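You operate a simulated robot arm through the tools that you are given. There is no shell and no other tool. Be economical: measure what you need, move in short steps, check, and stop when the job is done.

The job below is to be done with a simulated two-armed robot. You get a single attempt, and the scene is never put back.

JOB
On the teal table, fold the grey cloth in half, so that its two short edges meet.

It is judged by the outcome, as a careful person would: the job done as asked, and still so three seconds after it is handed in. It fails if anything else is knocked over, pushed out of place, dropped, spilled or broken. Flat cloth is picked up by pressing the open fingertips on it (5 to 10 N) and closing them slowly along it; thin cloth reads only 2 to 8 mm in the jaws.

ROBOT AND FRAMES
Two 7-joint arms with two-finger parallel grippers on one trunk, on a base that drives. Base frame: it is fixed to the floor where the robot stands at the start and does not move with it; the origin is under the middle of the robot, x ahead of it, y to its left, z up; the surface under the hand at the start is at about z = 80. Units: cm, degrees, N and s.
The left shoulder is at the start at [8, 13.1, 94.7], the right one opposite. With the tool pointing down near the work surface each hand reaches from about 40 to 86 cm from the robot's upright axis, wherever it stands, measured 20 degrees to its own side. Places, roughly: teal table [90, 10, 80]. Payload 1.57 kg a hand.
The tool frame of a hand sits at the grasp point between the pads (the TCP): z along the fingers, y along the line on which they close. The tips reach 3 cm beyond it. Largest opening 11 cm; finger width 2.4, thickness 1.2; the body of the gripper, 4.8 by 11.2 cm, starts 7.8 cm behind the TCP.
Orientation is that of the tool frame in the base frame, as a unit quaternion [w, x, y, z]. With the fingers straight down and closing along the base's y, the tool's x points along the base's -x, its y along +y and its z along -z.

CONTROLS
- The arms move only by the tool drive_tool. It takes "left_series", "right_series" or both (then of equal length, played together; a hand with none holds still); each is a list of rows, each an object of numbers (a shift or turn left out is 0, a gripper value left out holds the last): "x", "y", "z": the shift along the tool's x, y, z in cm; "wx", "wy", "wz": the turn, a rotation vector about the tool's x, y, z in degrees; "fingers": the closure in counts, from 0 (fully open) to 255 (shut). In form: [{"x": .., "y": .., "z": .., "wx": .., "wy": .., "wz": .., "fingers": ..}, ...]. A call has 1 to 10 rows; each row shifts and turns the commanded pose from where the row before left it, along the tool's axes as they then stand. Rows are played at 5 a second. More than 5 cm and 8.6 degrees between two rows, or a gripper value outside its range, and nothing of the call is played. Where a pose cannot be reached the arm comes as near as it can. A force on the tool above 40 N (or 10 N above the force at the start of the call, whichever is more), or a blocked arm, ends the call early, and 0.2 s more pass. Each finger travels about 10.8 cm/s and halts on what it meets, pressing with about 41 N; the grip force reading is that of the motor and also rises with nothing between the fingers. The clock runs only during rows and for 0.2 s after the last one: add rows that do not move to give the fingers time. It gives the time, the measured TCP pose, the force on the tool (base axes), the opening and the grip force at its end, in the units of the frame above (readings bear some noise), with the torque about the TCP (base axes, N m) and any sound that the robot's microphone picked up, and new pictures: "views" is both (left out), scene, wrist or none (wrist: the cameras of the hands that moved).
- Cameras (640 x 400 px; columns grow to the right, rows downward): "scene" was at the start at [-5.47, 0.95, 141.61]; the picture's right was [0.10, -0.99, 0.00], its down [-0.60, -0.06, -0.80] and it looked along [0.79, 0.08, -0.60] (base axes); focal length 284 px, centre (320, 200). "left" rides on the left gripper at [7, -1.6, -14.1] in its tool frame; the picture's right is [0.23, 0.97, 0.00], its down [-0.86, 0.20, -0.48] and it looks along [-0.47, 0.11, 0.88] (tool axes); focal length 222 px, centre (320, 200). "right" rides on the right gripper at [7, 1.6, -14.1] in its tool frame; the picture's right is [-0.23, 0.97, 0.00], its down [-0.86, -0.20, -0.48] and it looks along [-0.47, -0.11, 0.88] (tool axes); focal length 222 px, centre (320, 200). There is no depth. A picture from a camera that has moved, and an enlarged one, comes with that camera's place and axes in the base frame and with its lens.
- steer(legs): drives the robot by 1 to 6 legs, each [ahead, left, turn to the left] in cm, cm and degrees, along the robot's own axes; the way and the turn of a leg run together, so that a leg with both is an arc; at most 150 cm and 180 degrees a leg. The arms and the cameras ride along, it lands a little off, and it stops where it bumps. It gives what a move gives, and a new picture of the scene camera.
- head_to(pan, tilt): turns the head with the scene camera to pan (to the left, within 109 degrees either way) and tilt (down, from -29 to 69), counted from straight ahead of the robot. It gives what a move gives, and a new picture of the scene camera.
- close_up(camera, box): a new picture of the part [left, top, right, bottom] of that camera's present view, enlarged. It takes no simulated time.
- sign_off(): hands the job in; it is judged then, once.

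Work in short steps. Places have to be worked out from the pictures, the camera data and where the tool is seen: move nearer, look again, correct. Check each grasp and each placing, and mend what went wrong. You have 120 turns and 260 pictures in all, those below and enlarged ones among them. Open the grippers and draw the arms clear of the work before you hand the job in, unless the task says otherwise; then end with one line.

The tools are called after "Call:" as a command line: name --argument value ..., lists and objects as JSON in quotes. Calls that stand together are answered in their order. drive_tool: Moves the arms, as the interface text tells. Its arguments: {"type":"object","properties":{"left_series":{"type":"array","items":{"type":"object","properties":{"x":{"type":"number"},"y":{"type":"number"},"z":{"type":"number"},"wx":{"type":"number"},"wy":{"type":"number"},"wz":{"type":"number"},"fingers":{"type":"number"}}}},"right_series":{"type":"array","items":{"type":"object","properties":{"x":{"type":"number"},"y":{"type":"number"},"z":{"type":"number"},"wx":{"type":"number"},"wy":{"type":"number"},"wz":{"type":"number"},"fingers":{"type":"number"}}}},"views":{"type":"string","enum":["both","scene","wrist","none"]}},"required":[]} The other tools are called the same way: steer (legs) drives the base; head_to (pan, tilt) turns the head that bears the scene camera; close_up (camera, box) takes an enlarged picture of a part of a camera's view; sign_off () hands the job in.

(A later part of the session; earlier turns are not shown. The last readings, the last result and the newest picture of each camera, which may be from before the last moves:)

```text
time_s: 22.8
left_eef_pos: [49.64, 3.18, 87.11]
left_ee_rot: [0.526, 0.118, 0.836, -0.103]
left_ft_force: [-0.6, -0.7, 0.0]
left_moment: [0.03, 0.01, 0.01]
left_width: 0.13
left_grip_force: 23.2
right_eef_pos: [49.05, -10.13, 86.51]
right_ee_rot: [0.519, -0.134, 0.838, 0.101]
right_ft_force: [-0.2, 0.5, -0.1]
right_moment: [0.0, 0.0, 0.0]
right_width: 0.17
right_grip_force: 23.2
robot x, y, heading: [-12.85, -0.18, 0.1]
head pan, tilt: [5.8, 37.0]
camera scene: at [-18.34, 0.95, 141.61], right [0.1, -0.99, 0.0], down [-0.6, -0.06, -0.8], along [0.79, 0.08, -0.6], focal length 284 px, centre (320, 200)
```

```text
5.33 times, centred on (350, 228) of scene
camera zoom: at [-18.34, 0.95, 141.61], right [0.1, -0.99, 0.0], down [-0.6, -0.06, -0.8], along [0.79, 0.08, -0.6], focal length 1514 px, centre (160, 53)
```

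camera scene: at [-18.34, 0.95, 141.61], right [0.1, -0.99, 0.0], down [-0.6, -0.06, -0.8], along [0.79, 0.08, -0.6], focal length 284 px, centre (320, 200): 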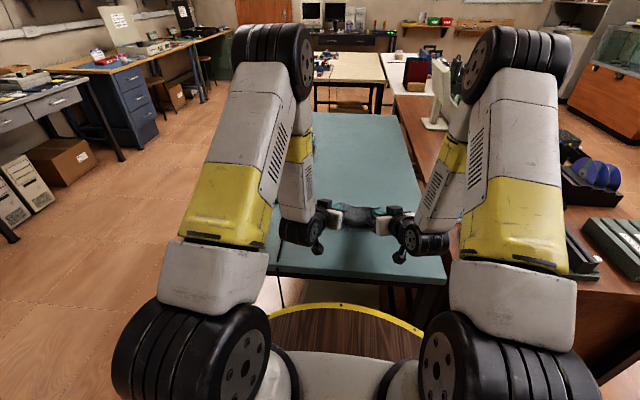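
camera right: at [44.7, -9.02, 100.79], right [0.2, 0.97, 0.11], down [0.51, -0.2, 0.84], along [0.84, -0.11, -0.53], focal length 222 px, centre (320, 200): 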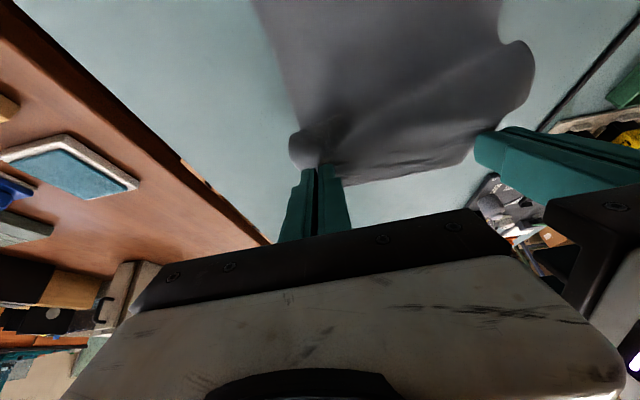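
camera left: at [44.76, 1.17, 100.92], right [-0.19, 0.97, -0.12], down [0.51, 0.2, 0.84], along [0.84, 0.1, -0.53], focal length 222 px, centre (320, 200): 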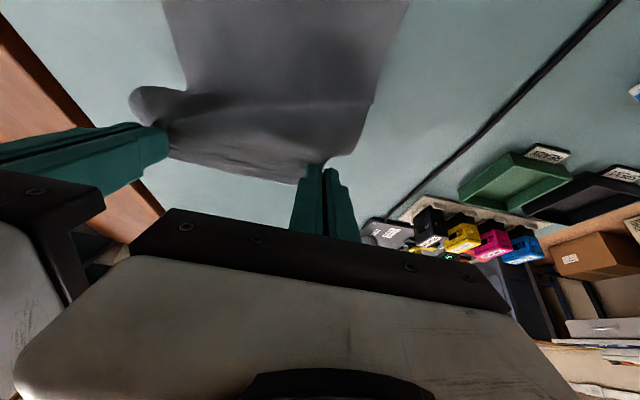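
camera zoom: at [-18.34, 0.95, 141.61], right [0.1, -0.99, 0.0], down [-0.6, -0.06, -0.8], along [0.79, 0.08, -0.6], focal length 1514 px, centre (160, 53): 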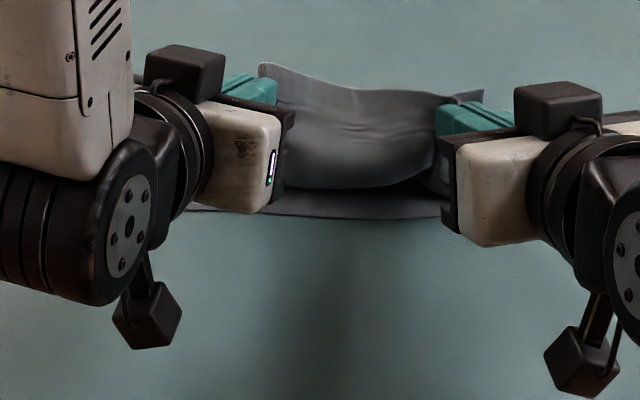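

The edge now stands up with a smaller lip. Lower the tips to about 3 cm above the table, aligning with the slightly rotated near edge.

Call:
drive_tool --left_series '[{"x": 0.96, "y": -0.15}, {"x": 0.96, "y": -0.16}, {"x": 0.95, "y": -0.16}, {}]' --right_series '[{"x": 0.64, "y": 0.04, "z": 0.2}, {"x": 0.64, "y": 0.04, "z": 0.2}, {"x": 0.65, "y": 0.03, "z": 0.2}, {}]' --views "both"

Call:
close_up --camera "scene" --box '[310, 190, 410, 252]'

```text
time_s: 23.8
left_eef_pos: [48.4, 2.99, 84.49]
left_ee_rot: [0.525, 0.118, 0.836, -0.104]
left_ft_force: [-0.4, -0.5, -0.6]
left_moment: [0.0, 0.0, 0.02]
left_width: 0.13
left_grip_force: 23.1
right_eef_pos: [48.71, -10.22, 84.47]
right_ee_rot: [0.519, -0.134, 0.838, 0.101]
right_ft_force: [0.2, 0.3, -0.5]
right_moment: [-0.02, 0.02, -0.03]
right_width: 0.18
right_grip_force: 23.3
robot x, y, heading: [-12.62, -0.06, 0.2]
head pan, tilt: [5.8, 37.0]
camera scene: at [-18.33, 0.94, 141.61], right [0.1, -0.99, 0.0], down [-0.6, -0.06, -0.8], along [0.79, 0.08, -0.6], focal length 284 px, centre (320, 200)
camera right: at [33.26, -13.78, 84.5], right [-0.22, 0.95, 0.23], down [0.03, -0.23, 0.97], along [0.97, 0.22, 0.03], focal length 222 px, centre (320, 200)
camera left: at [32.86, 6.33, 84.15], right [0.2, 0.95, -0.25], down [0.01, 0.26, 0.97], along [0.98, -0.2, 0.04], focal length 222 px, centre (320, 200)
```

scene: 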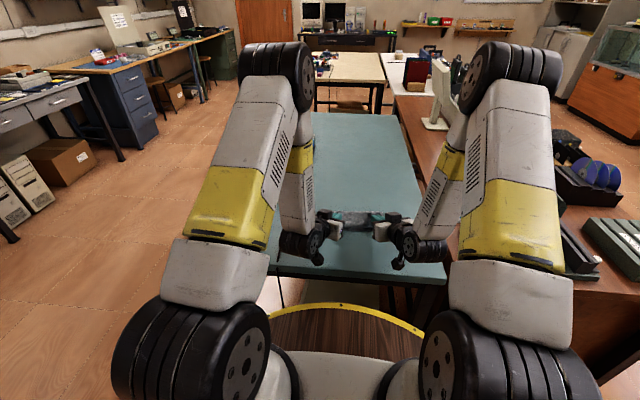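
right: 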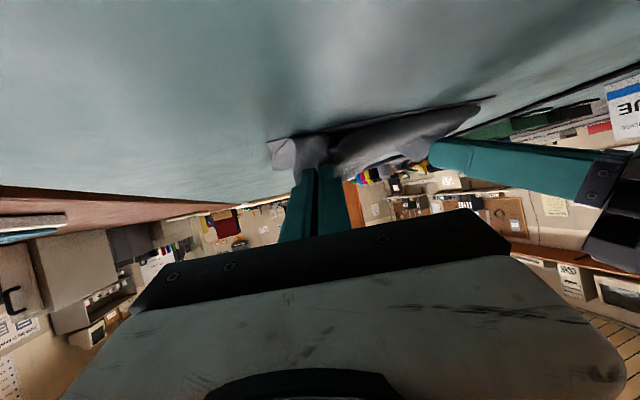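
left: 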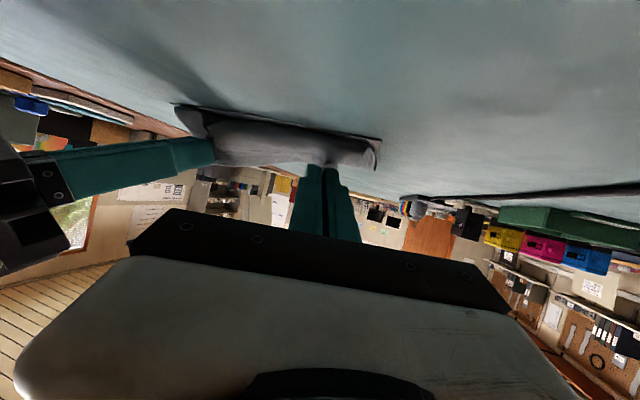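

```text
6.40 times, centred on (360, 221) of scene
camera zoom: at [-18.33, 0.94, 141.61], right [0.1, -0.99, 0.0], down [-0.6, -0.06, -0.8], along [0.79, 0.08, -0.6], focal length 1816 px, centre (64, 66)
```

zoom: 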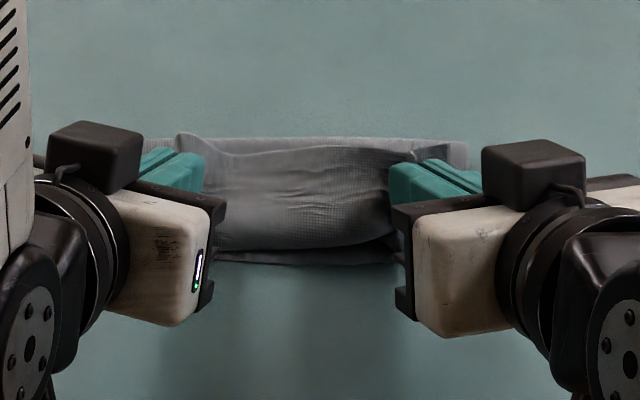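

The lip is already at x≈48, so the cloth has been pulled about 2 cm too far (crease at ~57.6 instead of 60). Move tips forward 2.2 cm and down 1 cm before release.

Call:
drive_tool --left_series '[{"x": 0.02, "y": 0.4, "z": 1.14}, {"x": 0.02, "y": 0.4, "z": 1.14}, {}]' --right_series '[{"x": 0.02, "y": -0.4, "z": 1.14}, {"x": 0.02, "y": -0.4, "z": 1.14}, {}]' --views "none"

Call:
close_up --camera "scene" --box '[310, 190, 410, 252]'

Call:
close_up --camera "left" --box '[160, 60, 420, 220]'

```text
time_s: 24.6
left_eef_pos: [50.57, 3.12, 83.41]
left_ee_rot: [0.525, 0.118, 0.836, -0.104]
left_ft_force: [-0.7, -0.4, -0.5]
left_moment: [0.01, -0.01, -0.02]
left_width: 0.14
left_grip_force: 22.8
right_eef_pos: [50.92, -10.22, 83.34]
right_ee_rot: [0.519, -0.133, 0.838, 0.101]
right_ft_force: [-0.1, -0.5, 0.0]
right_moment: [-0.01, -0.01, -0.01]
right_width: 0.15
right_grip_force: 23.0
robot x, y, heading: [-12.89, 0.3, -0.3]
head pan, tilt: [5.8, 37.0]
```

```text
6.40 times, centred on (360, 221) of scene
camera zoom: at [-18.34, 0.94, 141.61], right [0.1, -0.99, 0.0], down [-0.6, -0.06, -0.8], along [0.79, 0.08, -0.6], focal length 1816 px, centre (64, 66)
```

zoom: 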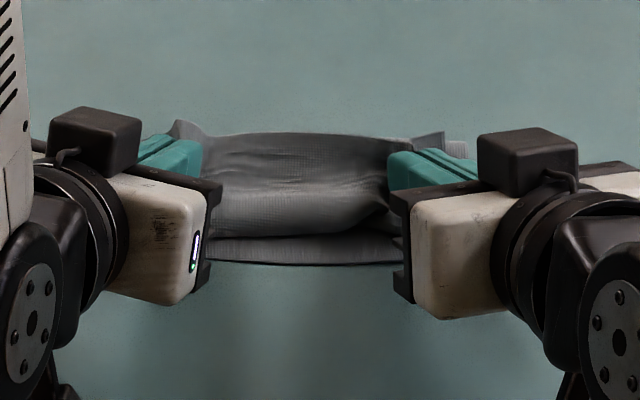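

```text
2.46 times, centred on (290, 140) of left
camera zoom: at [35.05, 6.51, 83.2], right [0.2, 0.95, -0.25], down [0.01, 0.26, 0.97], along [0.98, -0.2, 0.04], focal length 547 px, centre (394, 348)
```

zoom: 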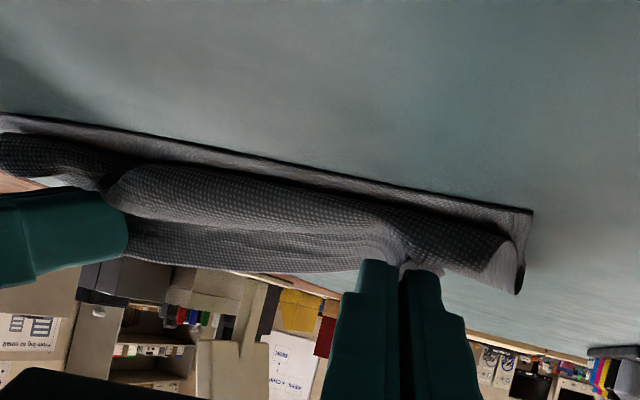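

Ready to release: open gently and watch how the edge falls.

Call:
drive_tool --left_series '[{"fingers": 240}, {"fingers": 225}, {"fingers": 210}, {"fingers": 200}, {}]' --right_series '[{"fingers": 240}, {"fingers": 225}, {"fingers": 210}, {"fingers": 200}, {}]' --views "none"

Call:
close_up --camera "scene" --box '[310, 190, 410, 252]'

Call:
close_up --camera "left" --box '[160, 60, 420, 220]'

```text
time_s: 25.8
left_eef_pos: [50.58, 3.14, 83.47]
left_ee_rot: [0.525, 0.119, 0.836, -0.105]
left_ft_force: [0.4, -0.1, -0.5]
left_moment: [0.0, 0.0, -0.01]
left_width: 2.38
left_grip_force: 0.0
right_eef_pos: [50.84, -10.2, 83.37]
right_ee_rot: [0.519, -0.133, 0.838, 0.1]
right_ft_force: [-1.0, -0.3, -0.3]
right_moment: [0.0, 0.03, 0.02]
right_width: 2.38
right_grip_force: 0.0
robot x, y, heading: [-13.26, 0.03, -0.2]
head pan, tilt: [5.8, 37.0]
```

```text
6.40 times, centred on (360, 221) of scene
camera zoom: at [-18.33, 0.94, 141.61], right [0.1, -0.99, 0.0], down [-0.6, -0.06, -0.8], along [0.79, 0.08, -0.6], focal length 1816 px, centre (64, 66)
```

zoom: 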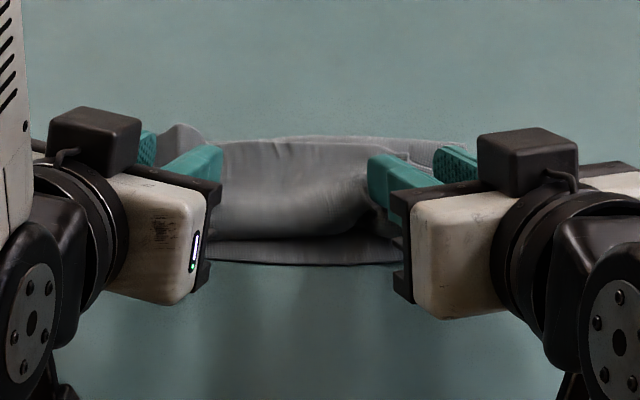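

```text
2.46 times, centred on (290, 140) of left
camera zoom: at [35.04, 6.52, 83.2], right [0.2, 0.95, -0.25], down [0.01, 0.26, 0.97], along [0.98, -0.2, 0.04], focal length 547 px, centre (394, 348)
```

zoom: 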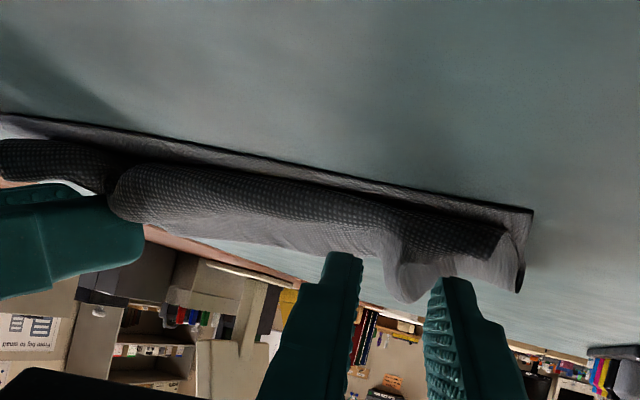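

Released; the hem lies folded back a bit. Back the hands out and up to view the cloth.

Call:
drive_tool --left_series '[{"z": -2}, {"z": -2.5}, {"z": -3}, {"z": -3}, {"z": -2, "x": -3}, {"x": -4}, {}]' --right_series '[{"z": -2}, {"z": -2.5}, {"z": -3}, {"z": -3}, {"z": -2, "x": -3}, {"x": -4}, {}]' --views "scene"

Call:
close_up --camera "scene" --box '[300, 190, 400, 252]'

```text
time_s: 27.4
left_eef_pos: [45.04, 6.09, 94.28]
left_ee_rot: [0.524, 0.119, 0.837, -0.105]
left_ft_force: [-0.4, -0.1, -0.5]
left_moment: [0.03, 0.02, -0.01]
left_width: 2.36
left_grip_force: 0.0
left hand out of reach, approached as far as the arm can: row 4, 5
right_eef_pos: [44.54, -13.33, 95.03]
right_ee_rot: [0.519, -0.133, 0.838, 0.1]
right_ft_force: [0.0, -0.1, 0.6]
right_moment: [0.02, 0.0, -0.02]
right_width: 2.4
right_grip_force: 0.1
right hand out of reach, approached as far as the arm can: row 5
robot x, y, heading: [-13.02, -0.25, -0.1]
head pan, tilt: [5.8, 37.0]
camera scene: at [-18.33, 0.94, 141.61], right [0.1, -0.99, 0.0], down [-0.6, -0.06, -0.8], along [0.79, 0.08, -0.6], focal length 284 px, centre (320, 200)
```

scene: 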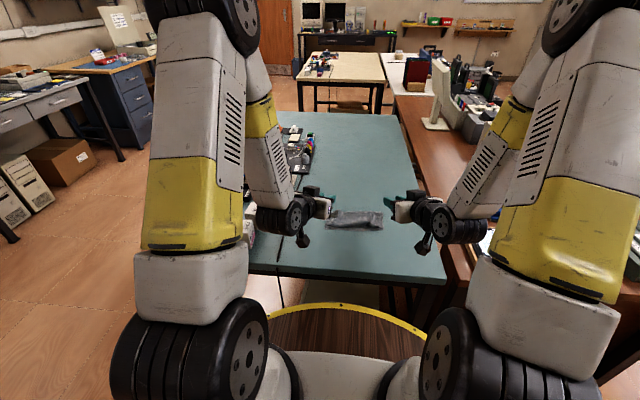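

```text
6.40 times, centred on (350, 221) of scene
camera zoom: at [-18.33, 0.94, 141.61], right [0.1, -0.99, 0.0], down [-0.6, -0.06, -0.8], along [0.79, 0.08, -0.6], focal length 1816 px, centre (128, 66)
```

zoom: 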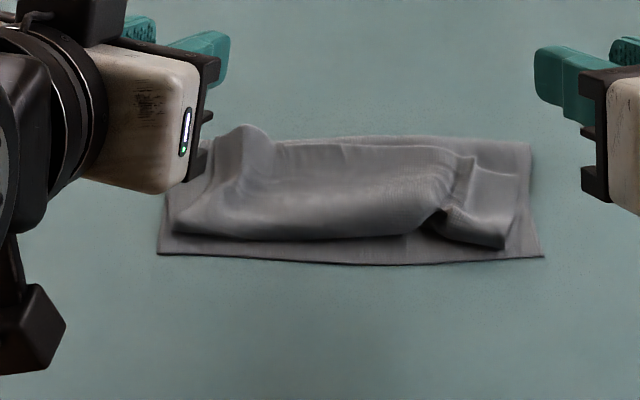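

The top layer has a ~5 cm hem folded back and the crease sits too near, so I'd rather unfold and redo it properly. First straighten the hands to vertical and look from above.

Call:
drive_tool --left_series '[{"wy": 8.1}, {"wy": 8.1}, {"wy": 8.1}, {"wy": 8.1}, {"wy": 8.1}, {"wy": 8.1}, {"wy": 8.1}, {"wy": 7.5}, {"z": -3}, {}]' --right_series '[{"wy": 8.1}, {"wy": 8.1}, {"wy": 8.1}, {"wy": 8.1}, {"wy": 8.1}, {"wy": 8.1}, {"wy": 8.1}, {"wy": 7.5}, {"z": -3}, {}]'

```text
time_s: 29.6
left_eef_pos: [45.19, 6.23, 97.24]
left_ee_rot: [0.0, 0.155, 0.988, -0.025]
left_ft_force: [0.8, 0.0, -0.3]
left_moment: [-0.03, 0.01, 0.02]
left_width: 2.4
left_grip_force: 0.1
right_eef_pos: [44.71, -13.55, 97.73]
right_ee_rot: [-0.007, -0.167, 0.986, 0.014]
right_ft_force: [0.5, -0.9, 0.4]
right_moment: [-0.01, 0.0, 0.03]
right_width: 2.39
right_grip_force: 0.1
robot x, y, heading: [-12.96, 0.1, -0.1]
head pan, tilt: [5.8, 37.0]
camera scene: at [-18.32, 0.94, 141.61], right [0.1, -0.99, 0.0], down [-0.6, -0.06, -0.8], along [0.79, 0.08, -0.6], focal length 284 px, centre (320, 200)
camera right: at [37.76, -14.7, 112.06], right [-0.11, 0.99, 0.03], down [0.88, 0.08, 0.47], along [0.46, 0.07, -0.88], focal length 222 px, centre (320, 200)
camera left: at [38.23, 7.6, 111.32], right [0.08, 1.0, -0.05], down [0.88, -0.05, 0.47], along [0.47, -0.08, -0.88], focal length 222 px, centre (320, 200)
```

scene: 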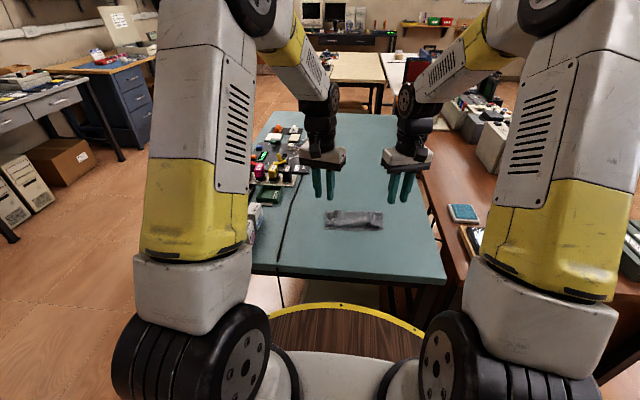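
right: 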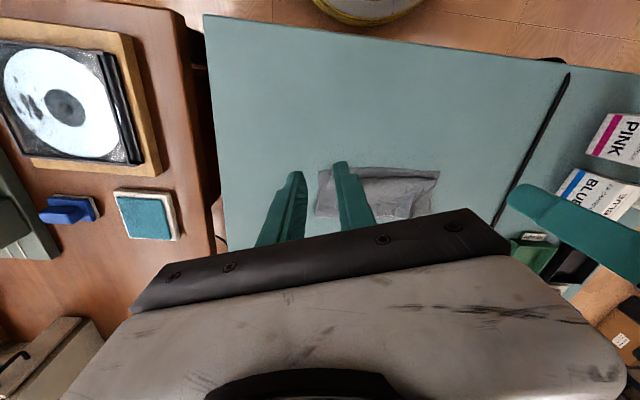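
left: 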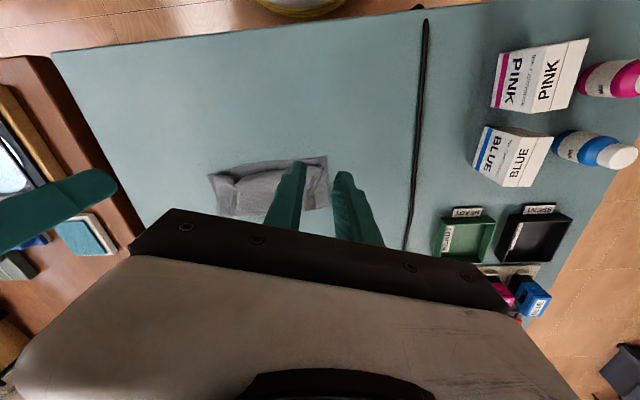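

Zoom into the cloth from both wrist cameras.

Call:
close_up --camera "left" --box '[190, 140, 350, 240]'

Call:
close_up --camera "right" --box '[300, 140, 460, 240]'

Call:
close_up --camera "scene" --box '[310, 195, 400, 245]'

```text
4.00 times, centred on (270, 190) of left
camera zoom: at [38.23, 7.6, 111.32], right [0.08, 1.0, -0.05], down [0.88, -0.05, 0.47], along [0.47, -0.08, -0.88], focal length 888 px, centre (520, 240)
```

zoom: 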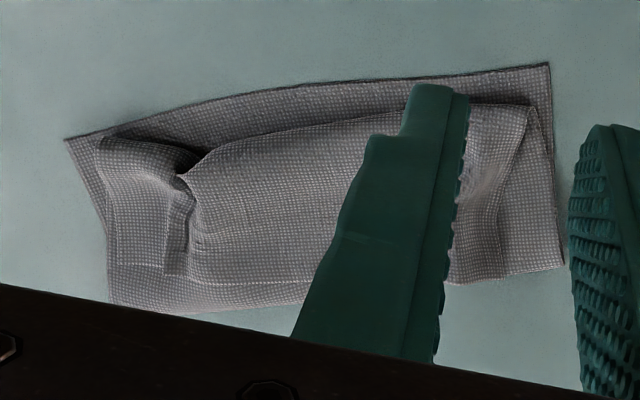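

```text
4.00 times, centred on (380, 190) of right
camera zoom: at [37.76, -14.7, 112.06], right [-0.11, 0.99, 0.03], down [0.88, 0.08, 0.47], along [0.46, 0.07, -0.88], focal length 888 px, centre (80, 240)
```

zoom: 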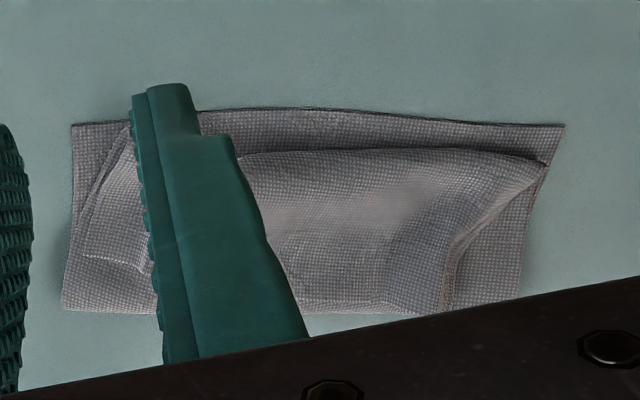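

```text
7.11 times, centred on (355, 220) of scene
camera zoom: at [-18.32, 0.94, 141.61], right [0.1, -0.99, 0.0], down [-0.6, -0.06, -0.8], along [0.79, 0.08, -0.6], focal length 2018 px, centre (71, 58)
```

zoom: 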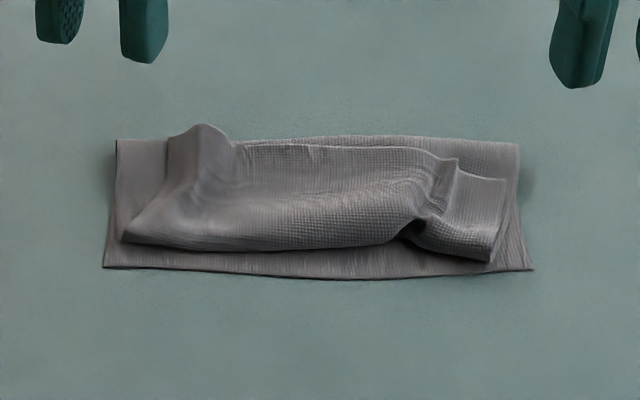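

The edge hem (about 6 cm) lies on top near the crease with ridges at roughly (55.6, 2.0) and (55, -9.8) where I gripped. Drive forward 8 cm, square the hands and hover over those ridges.

Call:
steer --legs '[[8, 0, 0]]'

Call:
drive_tool --left_series '[{"wx": -1, "wz": -6}, {"wx": -1, "wz": -6}, {"wx": -0.9, "wz": -5.8}, {"x": -1.2, "y": -2.1, "z": 3}, {"x": -1.2, "y": -2.1, "z": 3}, {"z": 2.5}, {}]' --right_series '[{"wx": 0.5, "wy": -0.3, "wz": 6.4}, {"wx": 0.5, "wy": -0.3, "wz": 6.4}, {"wx": 0.6, "wy": -0.2, "wz": 6.4}, {"x": -1.2, "y": 1.9, "z": 3}, {"x": -1.2, "y": 1.9, "z": 3}, {"z": 3}, {}]'

```text
time_s: 30.7
left_eef_pos: [53.28, 6.28, 97.18]
left_ee_rot: [0.0, 0.156, 0.987, -0.026]
left_ft_force: [-0.1, 0.2, 0.1]
left_moment: [0.02, 0.0, 0.01]
left_width: 2.39
left_grip_force: 0.0
right_eef_pos: [52.51, -13.59, 97.82]
right_ee_rot: [-0.006, -0.167, 0.986, 0.014]
right_ft_force: [0.7, 0.5, -1.1]
right_moment: [0.0, -0.02, 0.01]
right_width: 2.37
right_grip_force: 0.0
robot x, y, heading: [-4.82, -0.02, -0.1]
head pan, tilt: [5.8, 37.0]
camera scene: at [-10.38, 0.95, 141.61], right [0.1, -0.99, 0.0], down [-0.6, -0.06, -0.8], along [0.79, 0.08, -0.6], focal length 284 px, centre (320, 200)
```

scene: 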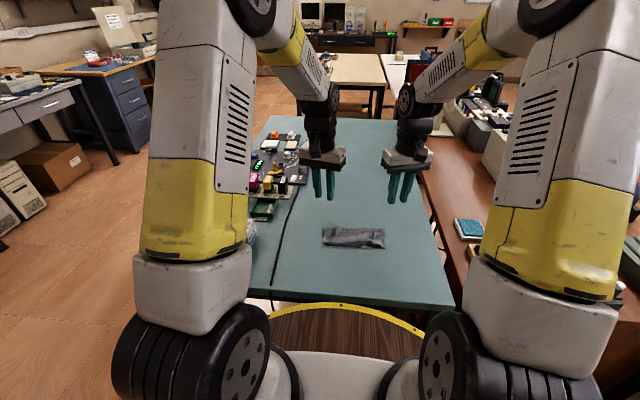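

```text
time_s: 32.3
left_eef_pos: [55.6, 2.05, 88.78]
left_ee_rot: [0.0, 0.001, 1.0, 0.001]
left_ft_force: [0.0, 0.3, 0.2]
left_moment: [-0.02, -0.02, 0.0]
left_width: 2.37
left_grip_force: 0.0
right_eef_pos: [55.14, -9.83, 88.88]
right_ee_rot: [0.001, 0.001, 1.0, 0.0]
right_ft_force: [-0.2, -0.6, 0.5]
right_moment: [0.02, -0.02, 0.02]
right_width: 2.36
right_grip_force: 0.0
robot x, y, heading: [-4.93, -0.14, -0.0]
head pan, tilt: [5.8, 37.0]
camera scene: at [-10.37, 0.95, 141.61], right [0.1, -0.99, 0.0], down [-0.6, -0.06, -0.8], along [0.79, 0.08, -0.6], focal length 284 px, centre (320, 200)
camera right: at [48.04, -8.26, 102.98], right [0.23, 0.97, 0.0], down [0.85, -0.2, 0.48], along [0.47, -0.11, -0.88], focal length 222 px, centre (320, 200)
camera left: at [48.59, 0.44, 102.73], right [-0.23, 0.97, 0.0], down [0.86, 0.2, 0.48], along [0.47, 0.11, -0.88], focal length 222 px, centre (320, 200)
```

scene: 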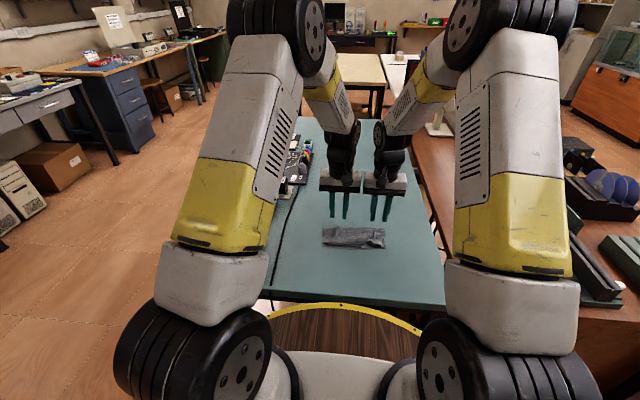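
right: 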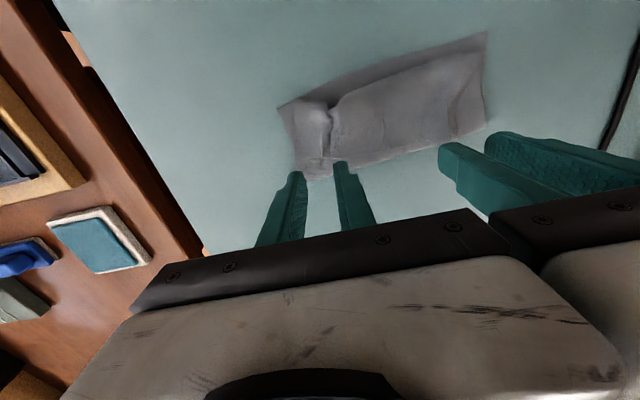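
left: 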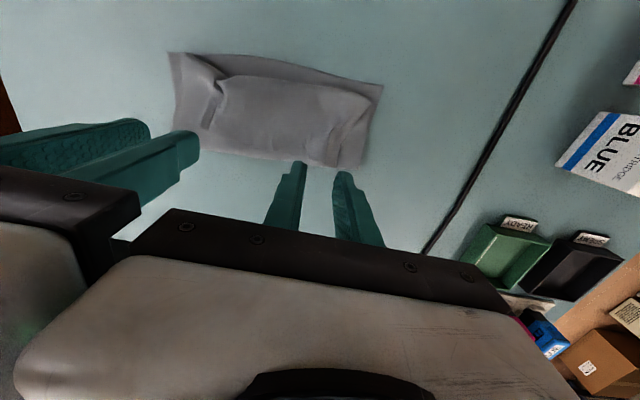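

Zoom to line the fingers up with the ridges.

Call:
close_up --camera "left" --box '[160, 40, 400, 190]'

Call:
close_up --camera "right" --box '[260, 40, 500, 190]'

```text
2.67 times, centred on (280, 115) of left
camera zoom: at [48.59, 0.44, 102.73], right [-0.23, 0.97, 0.0], down [0.86, 0.2, 0.48], along [0.47, 0.11, -0.88], focal length 592 px, centre (427, 427)
```

zoom: 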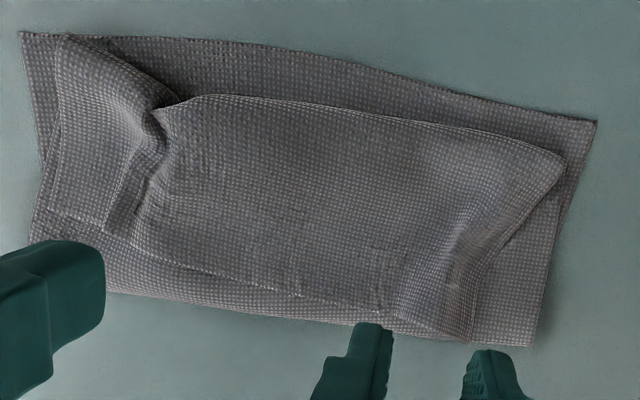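

```text
2.67 times, centred on (380, 115) of right
camera zoom: at [48.04, -8.26, 102.98], right [0.23, 0.97, 0.0], down [0.85, -0.2, 0.48], along [0.47, -0.11, -0.88], focal length 592 px, centre (160, 427)
```

zoom: 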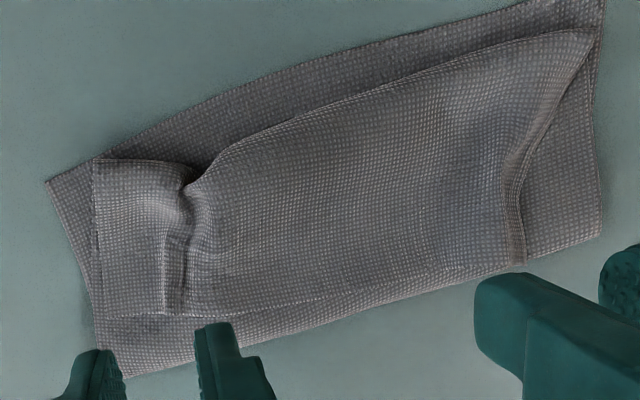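

Hem edge corners: left (56.1, 3.9), right (54.2, -11.9), ridge on the right at y≈-9.4. Align with narrow 1.8 cm gaps and descend to light contact.

Call:
drive_tool --left_series '[{"x": 0.5, "y": 0.05, "z": 2.5, "fingers": 213}, {"z": 2}, {"z": 0.6}, {"z": 0.2}, {}]' --right_series '[{"x": 1.3, "y": 0.4, "z": 2.5, "fingers": 213}, {"z": 2}, {"z": 0.6}, {"z": 0.2}, {}]' --views "wrist"

```text
time_s: 33.5
left_eef_pos: [55.09, 2.1, 83.51]
left_ee_rot: [0.0, 0.001, 1.0, 0.0]
left_ft_force: [0.3, -1.0, 0.1]
left_moment: [-0.02, -0.04, 0.0]
left_width: 1.83
left_grip_force: 0.0
right_eef_pos: [53.58, -9.49, 83.6]
right_ee_rot: [0.001, 0.0, 1.0, 0.001]
right_ft_force: [-1.4, -0.4, -0.5]
right_moment: [-0.02, -0.01, 0.0]
right_width: 1.82
right_grip_force: 0.0
robot x, y, heading: [-4.65, -0.37, -0.1]
head pan, tilt: [5.8, 37.0]
camera right: at [46.73, -7.83, 97.61], right [0.23, 0.97, 0.0], down [0.85, -0.2, 0.48], along [0.47, -0.11, -0.88], focal length 222 px, centre (320, 200)
camera left: at [48.05, 0.55, 97.46], right [-0.23, 0.97, 0.0], down [0.86, 0.2, 0.48], along [0.47, 0.11, -0.88], focal length 222 px, centre (320, 200)
```

right: 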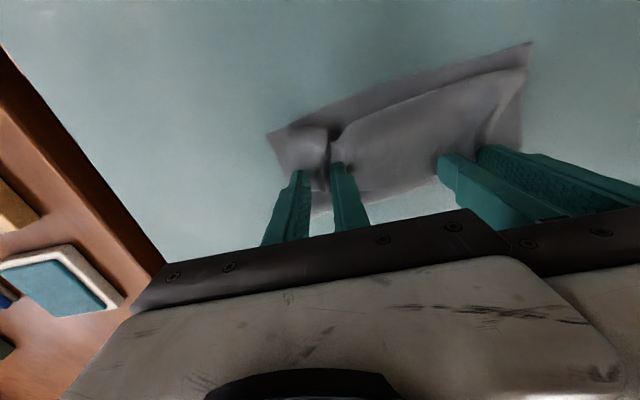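
left: 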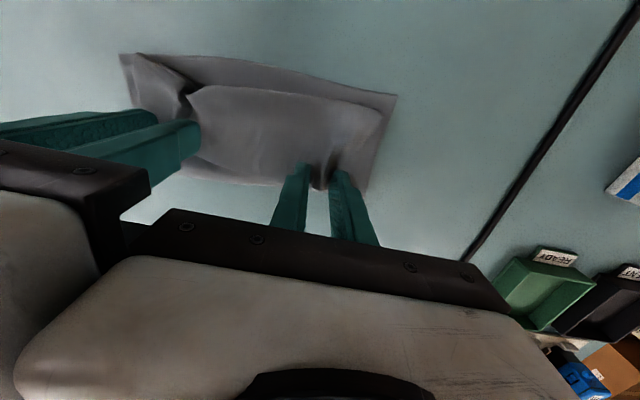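

Both ridges sit between the fingers. Descend a touch and close slowly.

Call:
drive_tool --left_series '[{"z": 0.2}, {"fingers": 219}, {"fingers": 225}, {"fingers": 231}, {"fingers": 237}, {"fingers": 243}, {"fingers": 249}, {"fingers": 255}, {}]' --right_series '[{"z": 0.25}, {"fingers": 219}, {"fingers": 225}, {"fingers": 231}, {"fingers": 237}, {"fingers": 243}, {"fingers": 249}, {"fingers": 255}, {}]' --views "wrist"

```text
time_s: 35.5
left_eef_pos: [55.02, 2.12, 83.21]
left_ee_rot: [0.0, 0.001, 1.0, -0.001]
left_ft_force: [-0.2, -5.2, 0.9]
left_moment: [-0.18, 0.01, 0.09]
left_width: 0.21
left_grip_force: 23.6
right_eef_pos: [53.73, -9.14, 83.19]
right_ee_rot: [0.001, 0.001, 1.0, 0.001]
right_ft_force: [0.1, 6.0, 0.4]
right_moment: [0.21, 0.0, 0.02]
right_width: 0.19
right_grip_force: 23.6
robot x, y, heading: [-5.01, 0.03, 0.1]
head pan, tilt: [5.8, 37.0]
camera right: at [46.7, -7.72, 97.37], right [0.23, 0.97, 0.0], down [0.85, -0.2, 0.48], along [0.47, -0.11, -0.88], focal length 222 px, centre (320, 200)
camera left: at [48.06, 0.47, 97.29], right [-0.22, 0.97, 0.0], down [0.86, 0.2, 0.48], along [0.47, 0.11, -0.88], focal length 222 px, centre (320, 200)
```

right: 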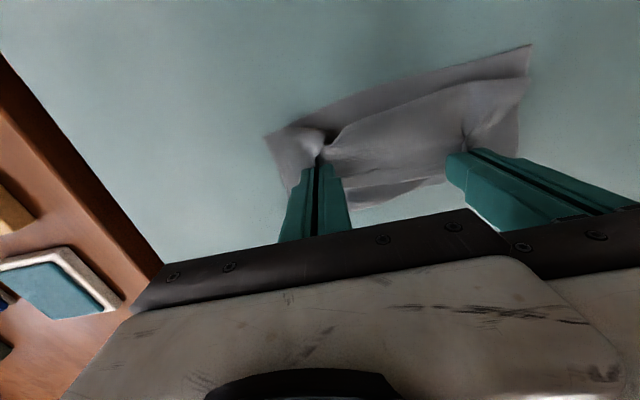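
left: 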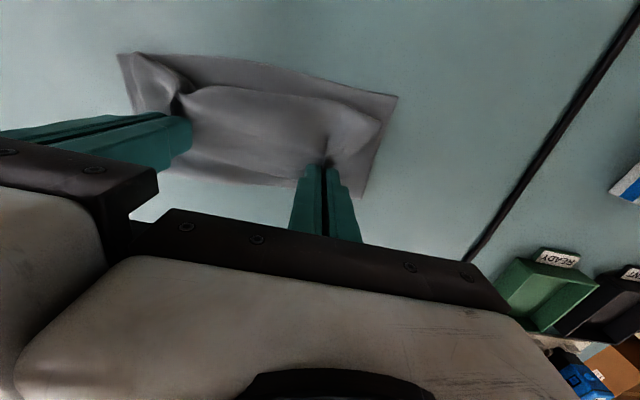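

Both gripped (~2 mm, same as before). Lift 4 cm, spreading the hands slightly, and look for extra layers.

Call:
drive_tool --left_series '[{"z": -1, "y": 0.2}, {"z": -1.5, "y": 0.1, "x": -0.3}, {"z": -1.5, "x": -0.7}, {}]' --right_series '[{"z": -1, "y": -0.2}, {"z": -1.5, "y": -0.1, "x": -0.3}, {"z": -1.5, "x": -0.7}, {}]'

```text
time_s: 36.5
left_eef_pos: [56.05, 2.07, 87.44]
left_ee_rot: [0.0, 0.002, 1.0, -0.001]
left_ft_force: [-0.3, -20.1, 0.0]
left_moment: [-0.64, -0.01, 0.14]
left_width: 0.27
left_grip_force: 23.8
right_eef_pos: [54.79, -9.7, 87.3]
right_ee_rot: [0.001, -0.001, 1.0, 0.0]
right_ft_force: [0.0, 21.4, -0.1]
right_moment: [0.65, -0.04, 0.1]
right_width: 0.18
right_grip_force: 23.0
robot x, y, heading: [-5.17, 0.06, 0.2]
head pan, tilt: [5.8, 37.0]
camera scene: at [-10.36, 0.95, 141.61], right [0.1, -0.99, 0.0], down [-0.6, -0.06, -0.8], along [0.79, 0.08, -0.6], focal length 284 px, centre (320, 200)
camera right: at [47.67, -8.1, 101.42], right [0.23, 0.97, 0.0], down [0.85, -0.2, 0.48], along [0.47, -0.11, -0.88], focal length 222 px, centre (320, 200)
camera left: at [49.07, 0.61, 101.4], right [-0.22, 0.97, 0.0], down [0.86, 0.2, 0.48], along [0.47, 0.11, -0.88], focal length 222 px, centre (320, 200)
```

scene: 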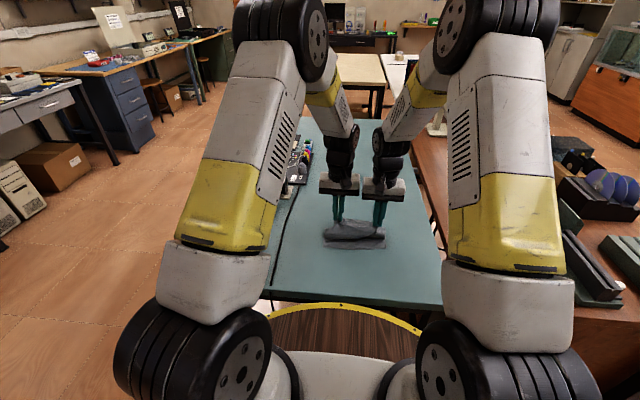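
right: 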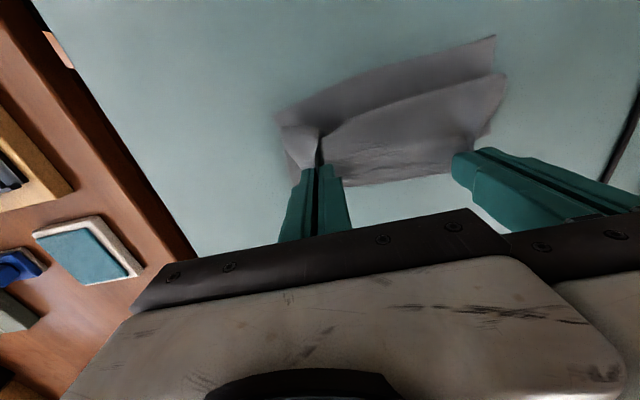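
left: 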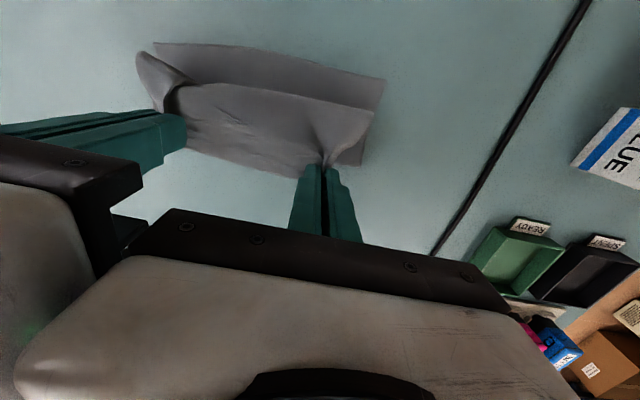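

Clean single-layer lift. Now raise further and carry +x to unroll toward the original far position.

Call:
drive_tool --left_series '[{"z": -2, "y": -0.15}, {"z": -2, "x": -1}, {"x": -2, "z": -1}, {"x": -2}, {"x": -2}, {"x": -2, "z": 0.5}, {"x": -2, "z": 1}, {}]' --right_series '[{"z": -2, "y": 0.15}, {"z": -2, "x": -1}, {"x": -2, "z": -1}, {"x": -2}, {"x": -2}, {"x": -2, "z": 0.5}, {"x": -2, "z": 1}, {}]' --views "scene"

Call:
close_up --camera "scene" --box '[300, 180, 420, 260]'

```text
time_s: 38.3
left_eef_pos: [67.03, 2.25, 90.83]
left_ee_rot: [0.0, 0.002, 1.0, -0.001]
left_ft_force: [0.3, -17.8, 0.7]
left_moment: [-0.58, -0.01, 0.09]
left_width: 0.24
left_grip_force: 24.2
right_eef_pos: [65.7, -9.63, 90.75]
right_ee_rot: [0.0, 0.0, 1.0, 0.001]
right_ft_force: [0.6, 18.4, 0.9]
right_moment: [0.59, -0.04, 0.1]
right_width: 0.2
right_grip_force: 23.2
robot x, y, heading: [-5.12, -0.06, -0.1]
head pan, tilt: [5.8, 37.0]
camera scene: at [-10.37, 0.95, 141.61], right [0.1, -0.99, 0.0], down [-0.6, -0.06, -0.8], along [0.79, 0.08, -0.6], focal length 284 px, centre (320, 200)
```

scene: 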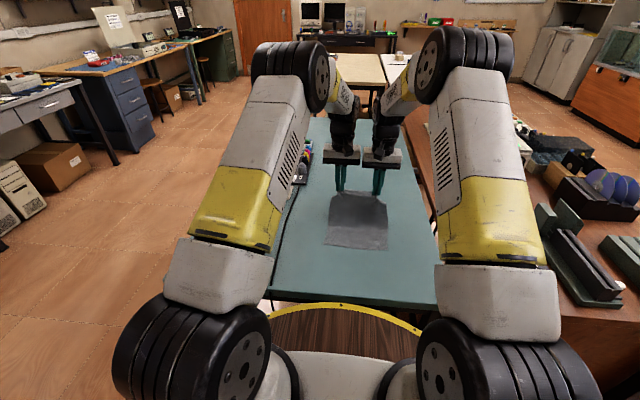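

```text
5.00 times, centred on (360, 220) of scene
camera zoom: at [-10.37, 0.95, 141.61], right [0.1, -0.99, 0.0], down [-0.6, -0.06, -0.8], along [0.79, 0.08, -0.6], focal length 1419 px, centre (120, 100)
```

zoom: 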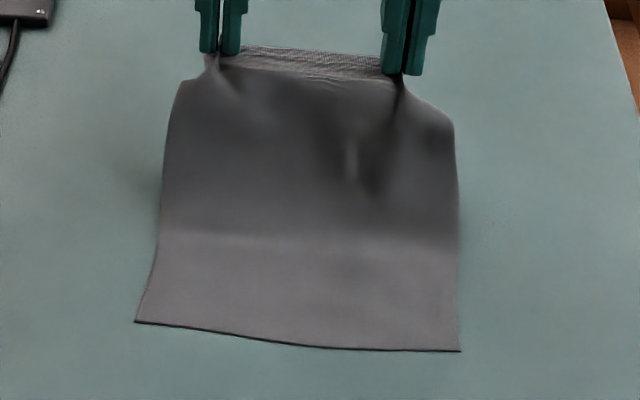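

The cloth is fully unrolled again. Lay the far edge back down flat with gentle pull.

Call:
drive_tool --left_series '[{"x": -0.7, "z": 2}, {"x": -0.7, "z": 2}, {"x": -0.7, "z": 2}, {"x": -0.6, "z": 1.3}, {}]' --right_series '[{"x": -1.2, "z": 2}, {"x": -1.2, "z": 2}, {"x": -1.2, "z": 2}, {"x": -1.2, "z": 1.3}, {}]' --views "none"

Call:
close_up --camera "scene" --box '[300, 180, 420, 260]'

```text
time_s: 39.5
left_eef_pos: [69.86, 2.27, 83.52]
left_ee_rot: [0.0, 0.0, 1.0, -0.001]
left_ft_force: [2.8, -17.1, -0.2]
left_moment: [-0.51, -0.08, 0.16]
left_width: 0.25
left_grip_force: 23.6
right_eef_pos: [70.65, -9.37, 83.49]
right_ee_rot: [0.001, 0.001, 1.0, 0.001]
right_ft_force: [-3.4, 17.4, 0.5]
right_moment: [0.54, 0.09, 0.14]
right_width: 0.21
right_grip_force: 24.1
robot x, y, heading: [-4.93, 0.0, -0.1]
head pan, tilt: [5.8, 37.0]
```

```text
5.00 times, centred on (360, 220) of scene
camera zoom: at [-10.36, 0.95, 141.61], right [0.1, -0.99, 0.0], down [-0.6, -0.06, -0.8], along [0.79, 0.08, -0.6], focal length 1419 px, centre (120, 100)
```

zoom: 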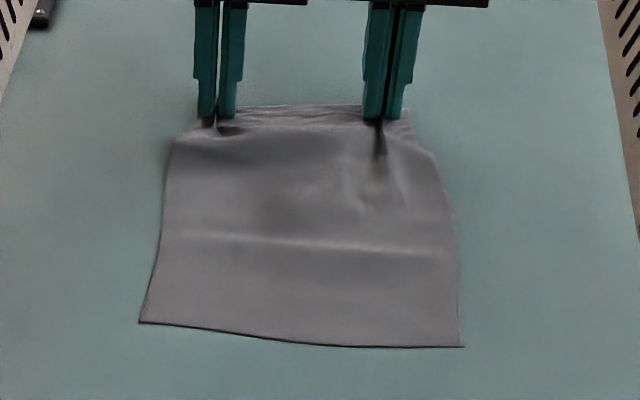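

Release slowly near the surface so the ridges spread, then lift straight up.

Call:
drive_tool --left_series '[{"z": 0.2, "fingers": 245}, {"fingers": 230}, {"fingers": 215}, {"fingers": 200}, {"fingers": 185}, {}, {"z": -2}, {"z": -3}, {"z": -4}, {}]' --right_series '[{"z": 0.2, "fingers": 245}, {"fingers": 230}, {"fingers": 215}, {"fingers": 200}, {"fingers": 185}, {}, {"z": -2}, {"z": -3}, {"z": -4}, {}]' --views "wrist"

Call:
close_up --camera "scene" --box '[300, 180, 420, 260]'

```text
time_s: 41.7
left_eef_pos: [69.98, 2.37, 92.52]
left_ee_rot: [0.0, 0.001, 1.0, 0.0]
left_ft_force: [0.1, -0.2, -0.5]
left_moment: [-0.01, 0.0, 0.01]
left_width: 3.07
left_grip_force: 0.1
right_eef_pos: [70.54, -9.59, 92.42]
right_ee_rot: [0.001, 0.0, 1.0, 0.0]
right_ft_force: [-0.3, 0.1, -0.7]
right_moment: [0.03, -0.01, 0.0]
right_width: 3.03
right_grip_force: 0.0
robot x, y, heading: [-4.81, 0.23, -0.1]
head pan, tilt: [5.8, 37.0]
camera right: at [63.65, -7.99, 106.48], right [0.23, 0.97, 0.0], down [0.85, -0.2, 0.48], along [0.47, -0.11, -0.88], focal length 222 px, centre (320, 200)
camera left: at [62.85, 0.66, 106.44], right [-0.22, 0.97, 0.0], down [0.86, 0.2, 0.48], along [0.47, 0.11, -0.88], focal length 222 px, centre (320, 200)
```

right: 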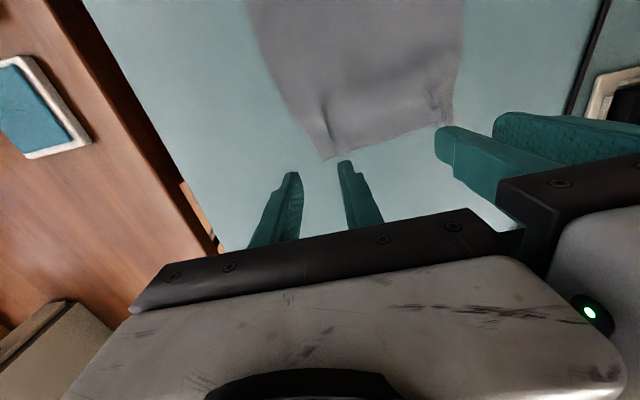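
left: 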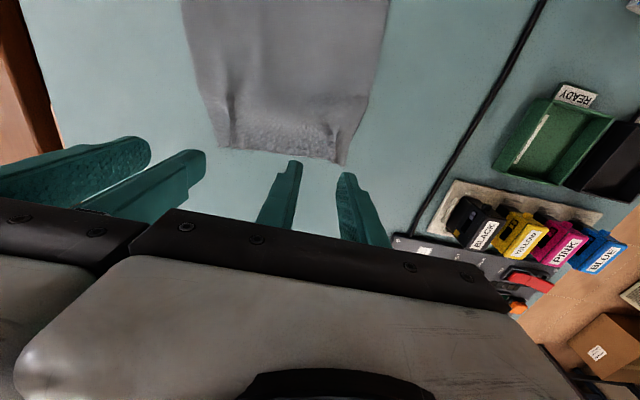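

```text
5.00 times, centred on (360, 220) of scene
camera zoom: at [-10.35, 0.95, 141.61], right [0.1, -0.99, 0.0], down [-0.6, -0.06, -0.8], along [0.79, 0.08, -0.6], focal length 1419 px, centre (120, 100)
```

zoom: 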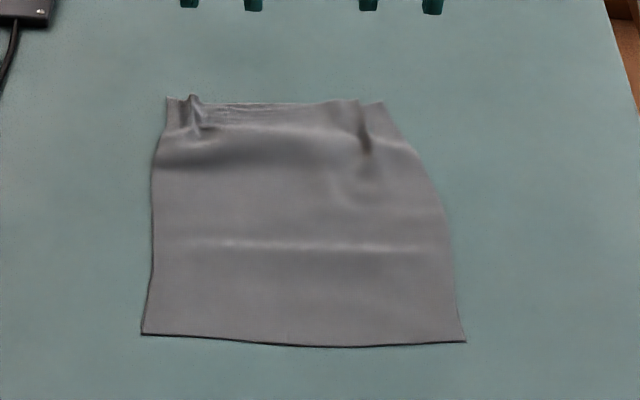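

The far edge is back, but bunched: corners at (71.5, 5.6) and (72.6, -9.4), the right one pulled in ~4 cm by leftover ridges. I'll press closed fingertips near each far corner and smooth them outward.

Call:
drive_tool --left_series '[{"fingers": 255, "y": 1.9, "z": 2}, {"x": -0.3, "z": 3}, {"z": 3}, {"z": 0.9}, {}]' --right_series '[{"fingers": 255, "y": 1.0, "z": 2}, {"x": -0.7, "z": 3}, {"z": 3}, {"z": 0.9}, {}]' --views "wrist"

```text
time_s: 42.9
left_eef_pos: [70.27, 4.11, 83.39]
left_ee_rot: [0.0, 0.0, 1.0, 0.0]
left_ft_force: [0.4, 0.3, 0.5]
left_moment: [0.0, -0.01, -0.02]
left_width: 0.0
left_grip_force: 21.2
right_eef_pos: [71.31, -8.44, 83.49]
right_ee_rot: [0.0, 0.0, 1.0, 0.0]
right_ft_force: [-0.6, 0.9, -0.5]
right_moment: [0.04, 0.0, 0.02]
right_width: 0.0
right_grip_force: 21.6
robot x, y, heading: [-4.96, 0.22, 0.1]
head pan, tilt: [5.8, 37.0]
camera right: at [64.31, -6.91, 97.6], right [0.23, 0.97, 0.0], down [0.85, -0.2, 0.48], along [0.47, -0.11, -0.88], focal length 222 px, centre (320, 200)
camera left: at [63.12, 2.58, 97.42], right [-0.23, 0.97, 0.0], down [0.86, 0.2, 0.48], along [0.47, 0.11, -0.88], focal length 222 px, centre (320, 200)
```

right: 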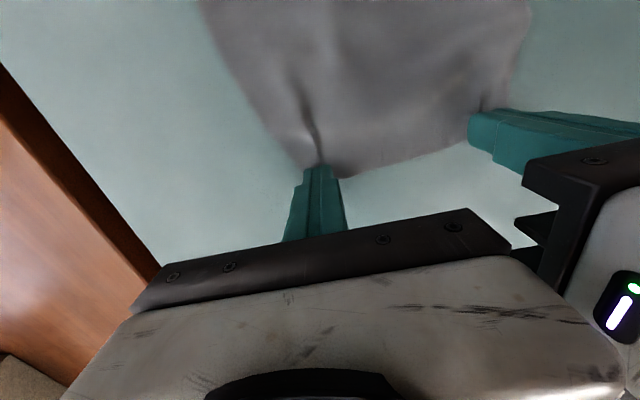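
left: 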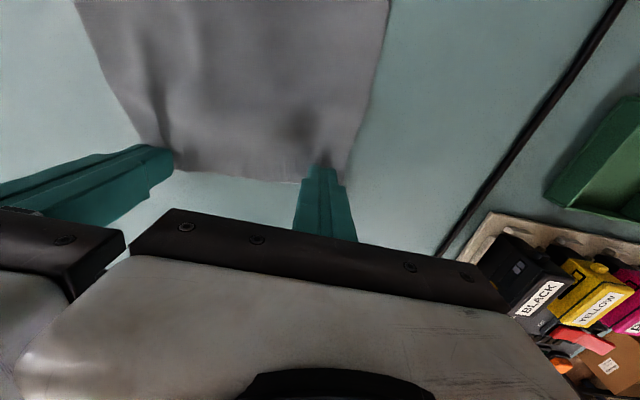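

Press to contact and drag outward.

Call:
drive_tool --left_series '[{"z": 0.35}, {"z": 0.08}, {}]' --right_series '[{"z": 0.45}, {"z": 0.08}, {}]' --views "none"

```text
time_s: 43.7
left_eef_pos: [70.14, 4.1, 83.1]
left_ee_rot: [0.001, 0.001, 1.0, -0.001]
left_ft_force: [-0.9, 0.6, 12.5]
left_moment: [0.01, 0.04, 0.03]
left_width: 0.0
left_grip_force: 21.6
right_eef_pos: [71.34, -8.59, 83.17]
right_ee_rot: [0.003, 0.0, 1.0, 0.001]
right_ft_force: [-0.5, -1.3, 14.7]
right_moment: [0.07, 0.01, -0.02]
right_width: 0.0
right_grip_force: 21.3
robot x, y, heading: [-4.95, 0.07, 0.1]
head pan, tilt: [5.8, 37.0]
```

Call:
drive_tool --left_series '[{"y": 0.1}, {"y": 0.1}, {"y": 0.1}, {"y": 0.1}, {"y": 0.1}, {"y": 0.1}, {}]' --right_series '[{"y": -0.7}, {"y": -0.7}, {"y": -0.7}, {"y": -0.7}, {"y": -0.7}, {"y": -0.5}, {}]' --views "wrist"

```text
time_s: 45.3
left_eef_pos: [69.99, 4.69, 83.14]
left_ee_rot: [0.002, 0.001, 1.0, -0.001]
left_ft_force: [1.5, -7.4, 21.5]
left_moment: [-0.11, -0.05, 0.03]
left_width: 0.0
left_grip_force: 21.2
right_eef_pos: [71.19, -12.48, 83.22]
right_ee_rot: [0.002, -0.001, 1.0, 0.001]
right_ft_force: [-0.1, 14.3, 27.0]
right_moment: [0.45, 0.1, -0.03]
right_width: 0.01
right_grip_force: 22.1
robot x, y, heading: [-4.92, 0.08, -0.2]
head pan, tilt: [5.8, 37.0]
camera right: at [64.1, -10.83, 97.18], right [0.23, 0.97, 0.0], down [0.85, -0.2, 0.48], along [0.47, -0.11, -0.88], focal length 222 px, centre (320, 200)
camera left: at [63.07, 3.13, 97.12], right [-0.23, 0.97, 0.0], down [0.85, 0.2, 0.48], along [0.47, 0.11, -0.88], focal length 222 px, centre (320, 200)
```

right: 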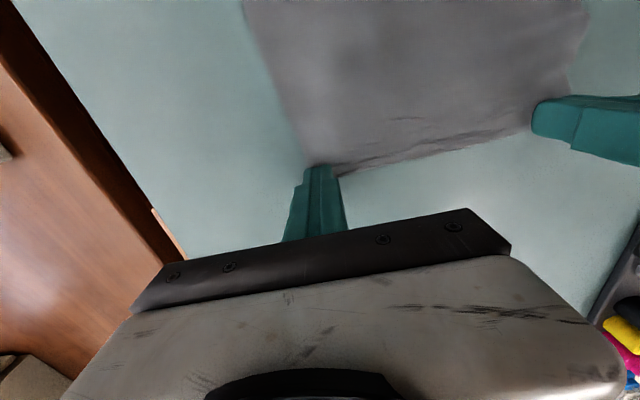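
left: 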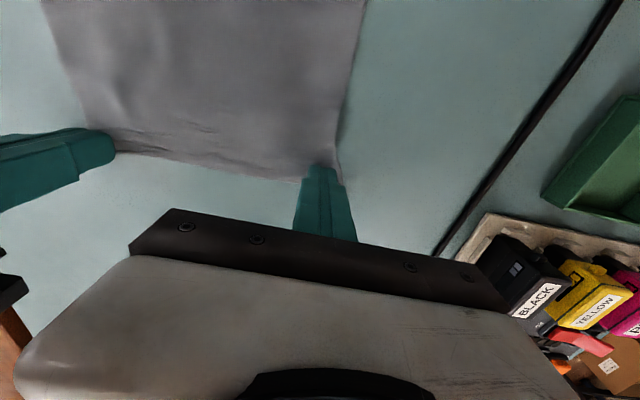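

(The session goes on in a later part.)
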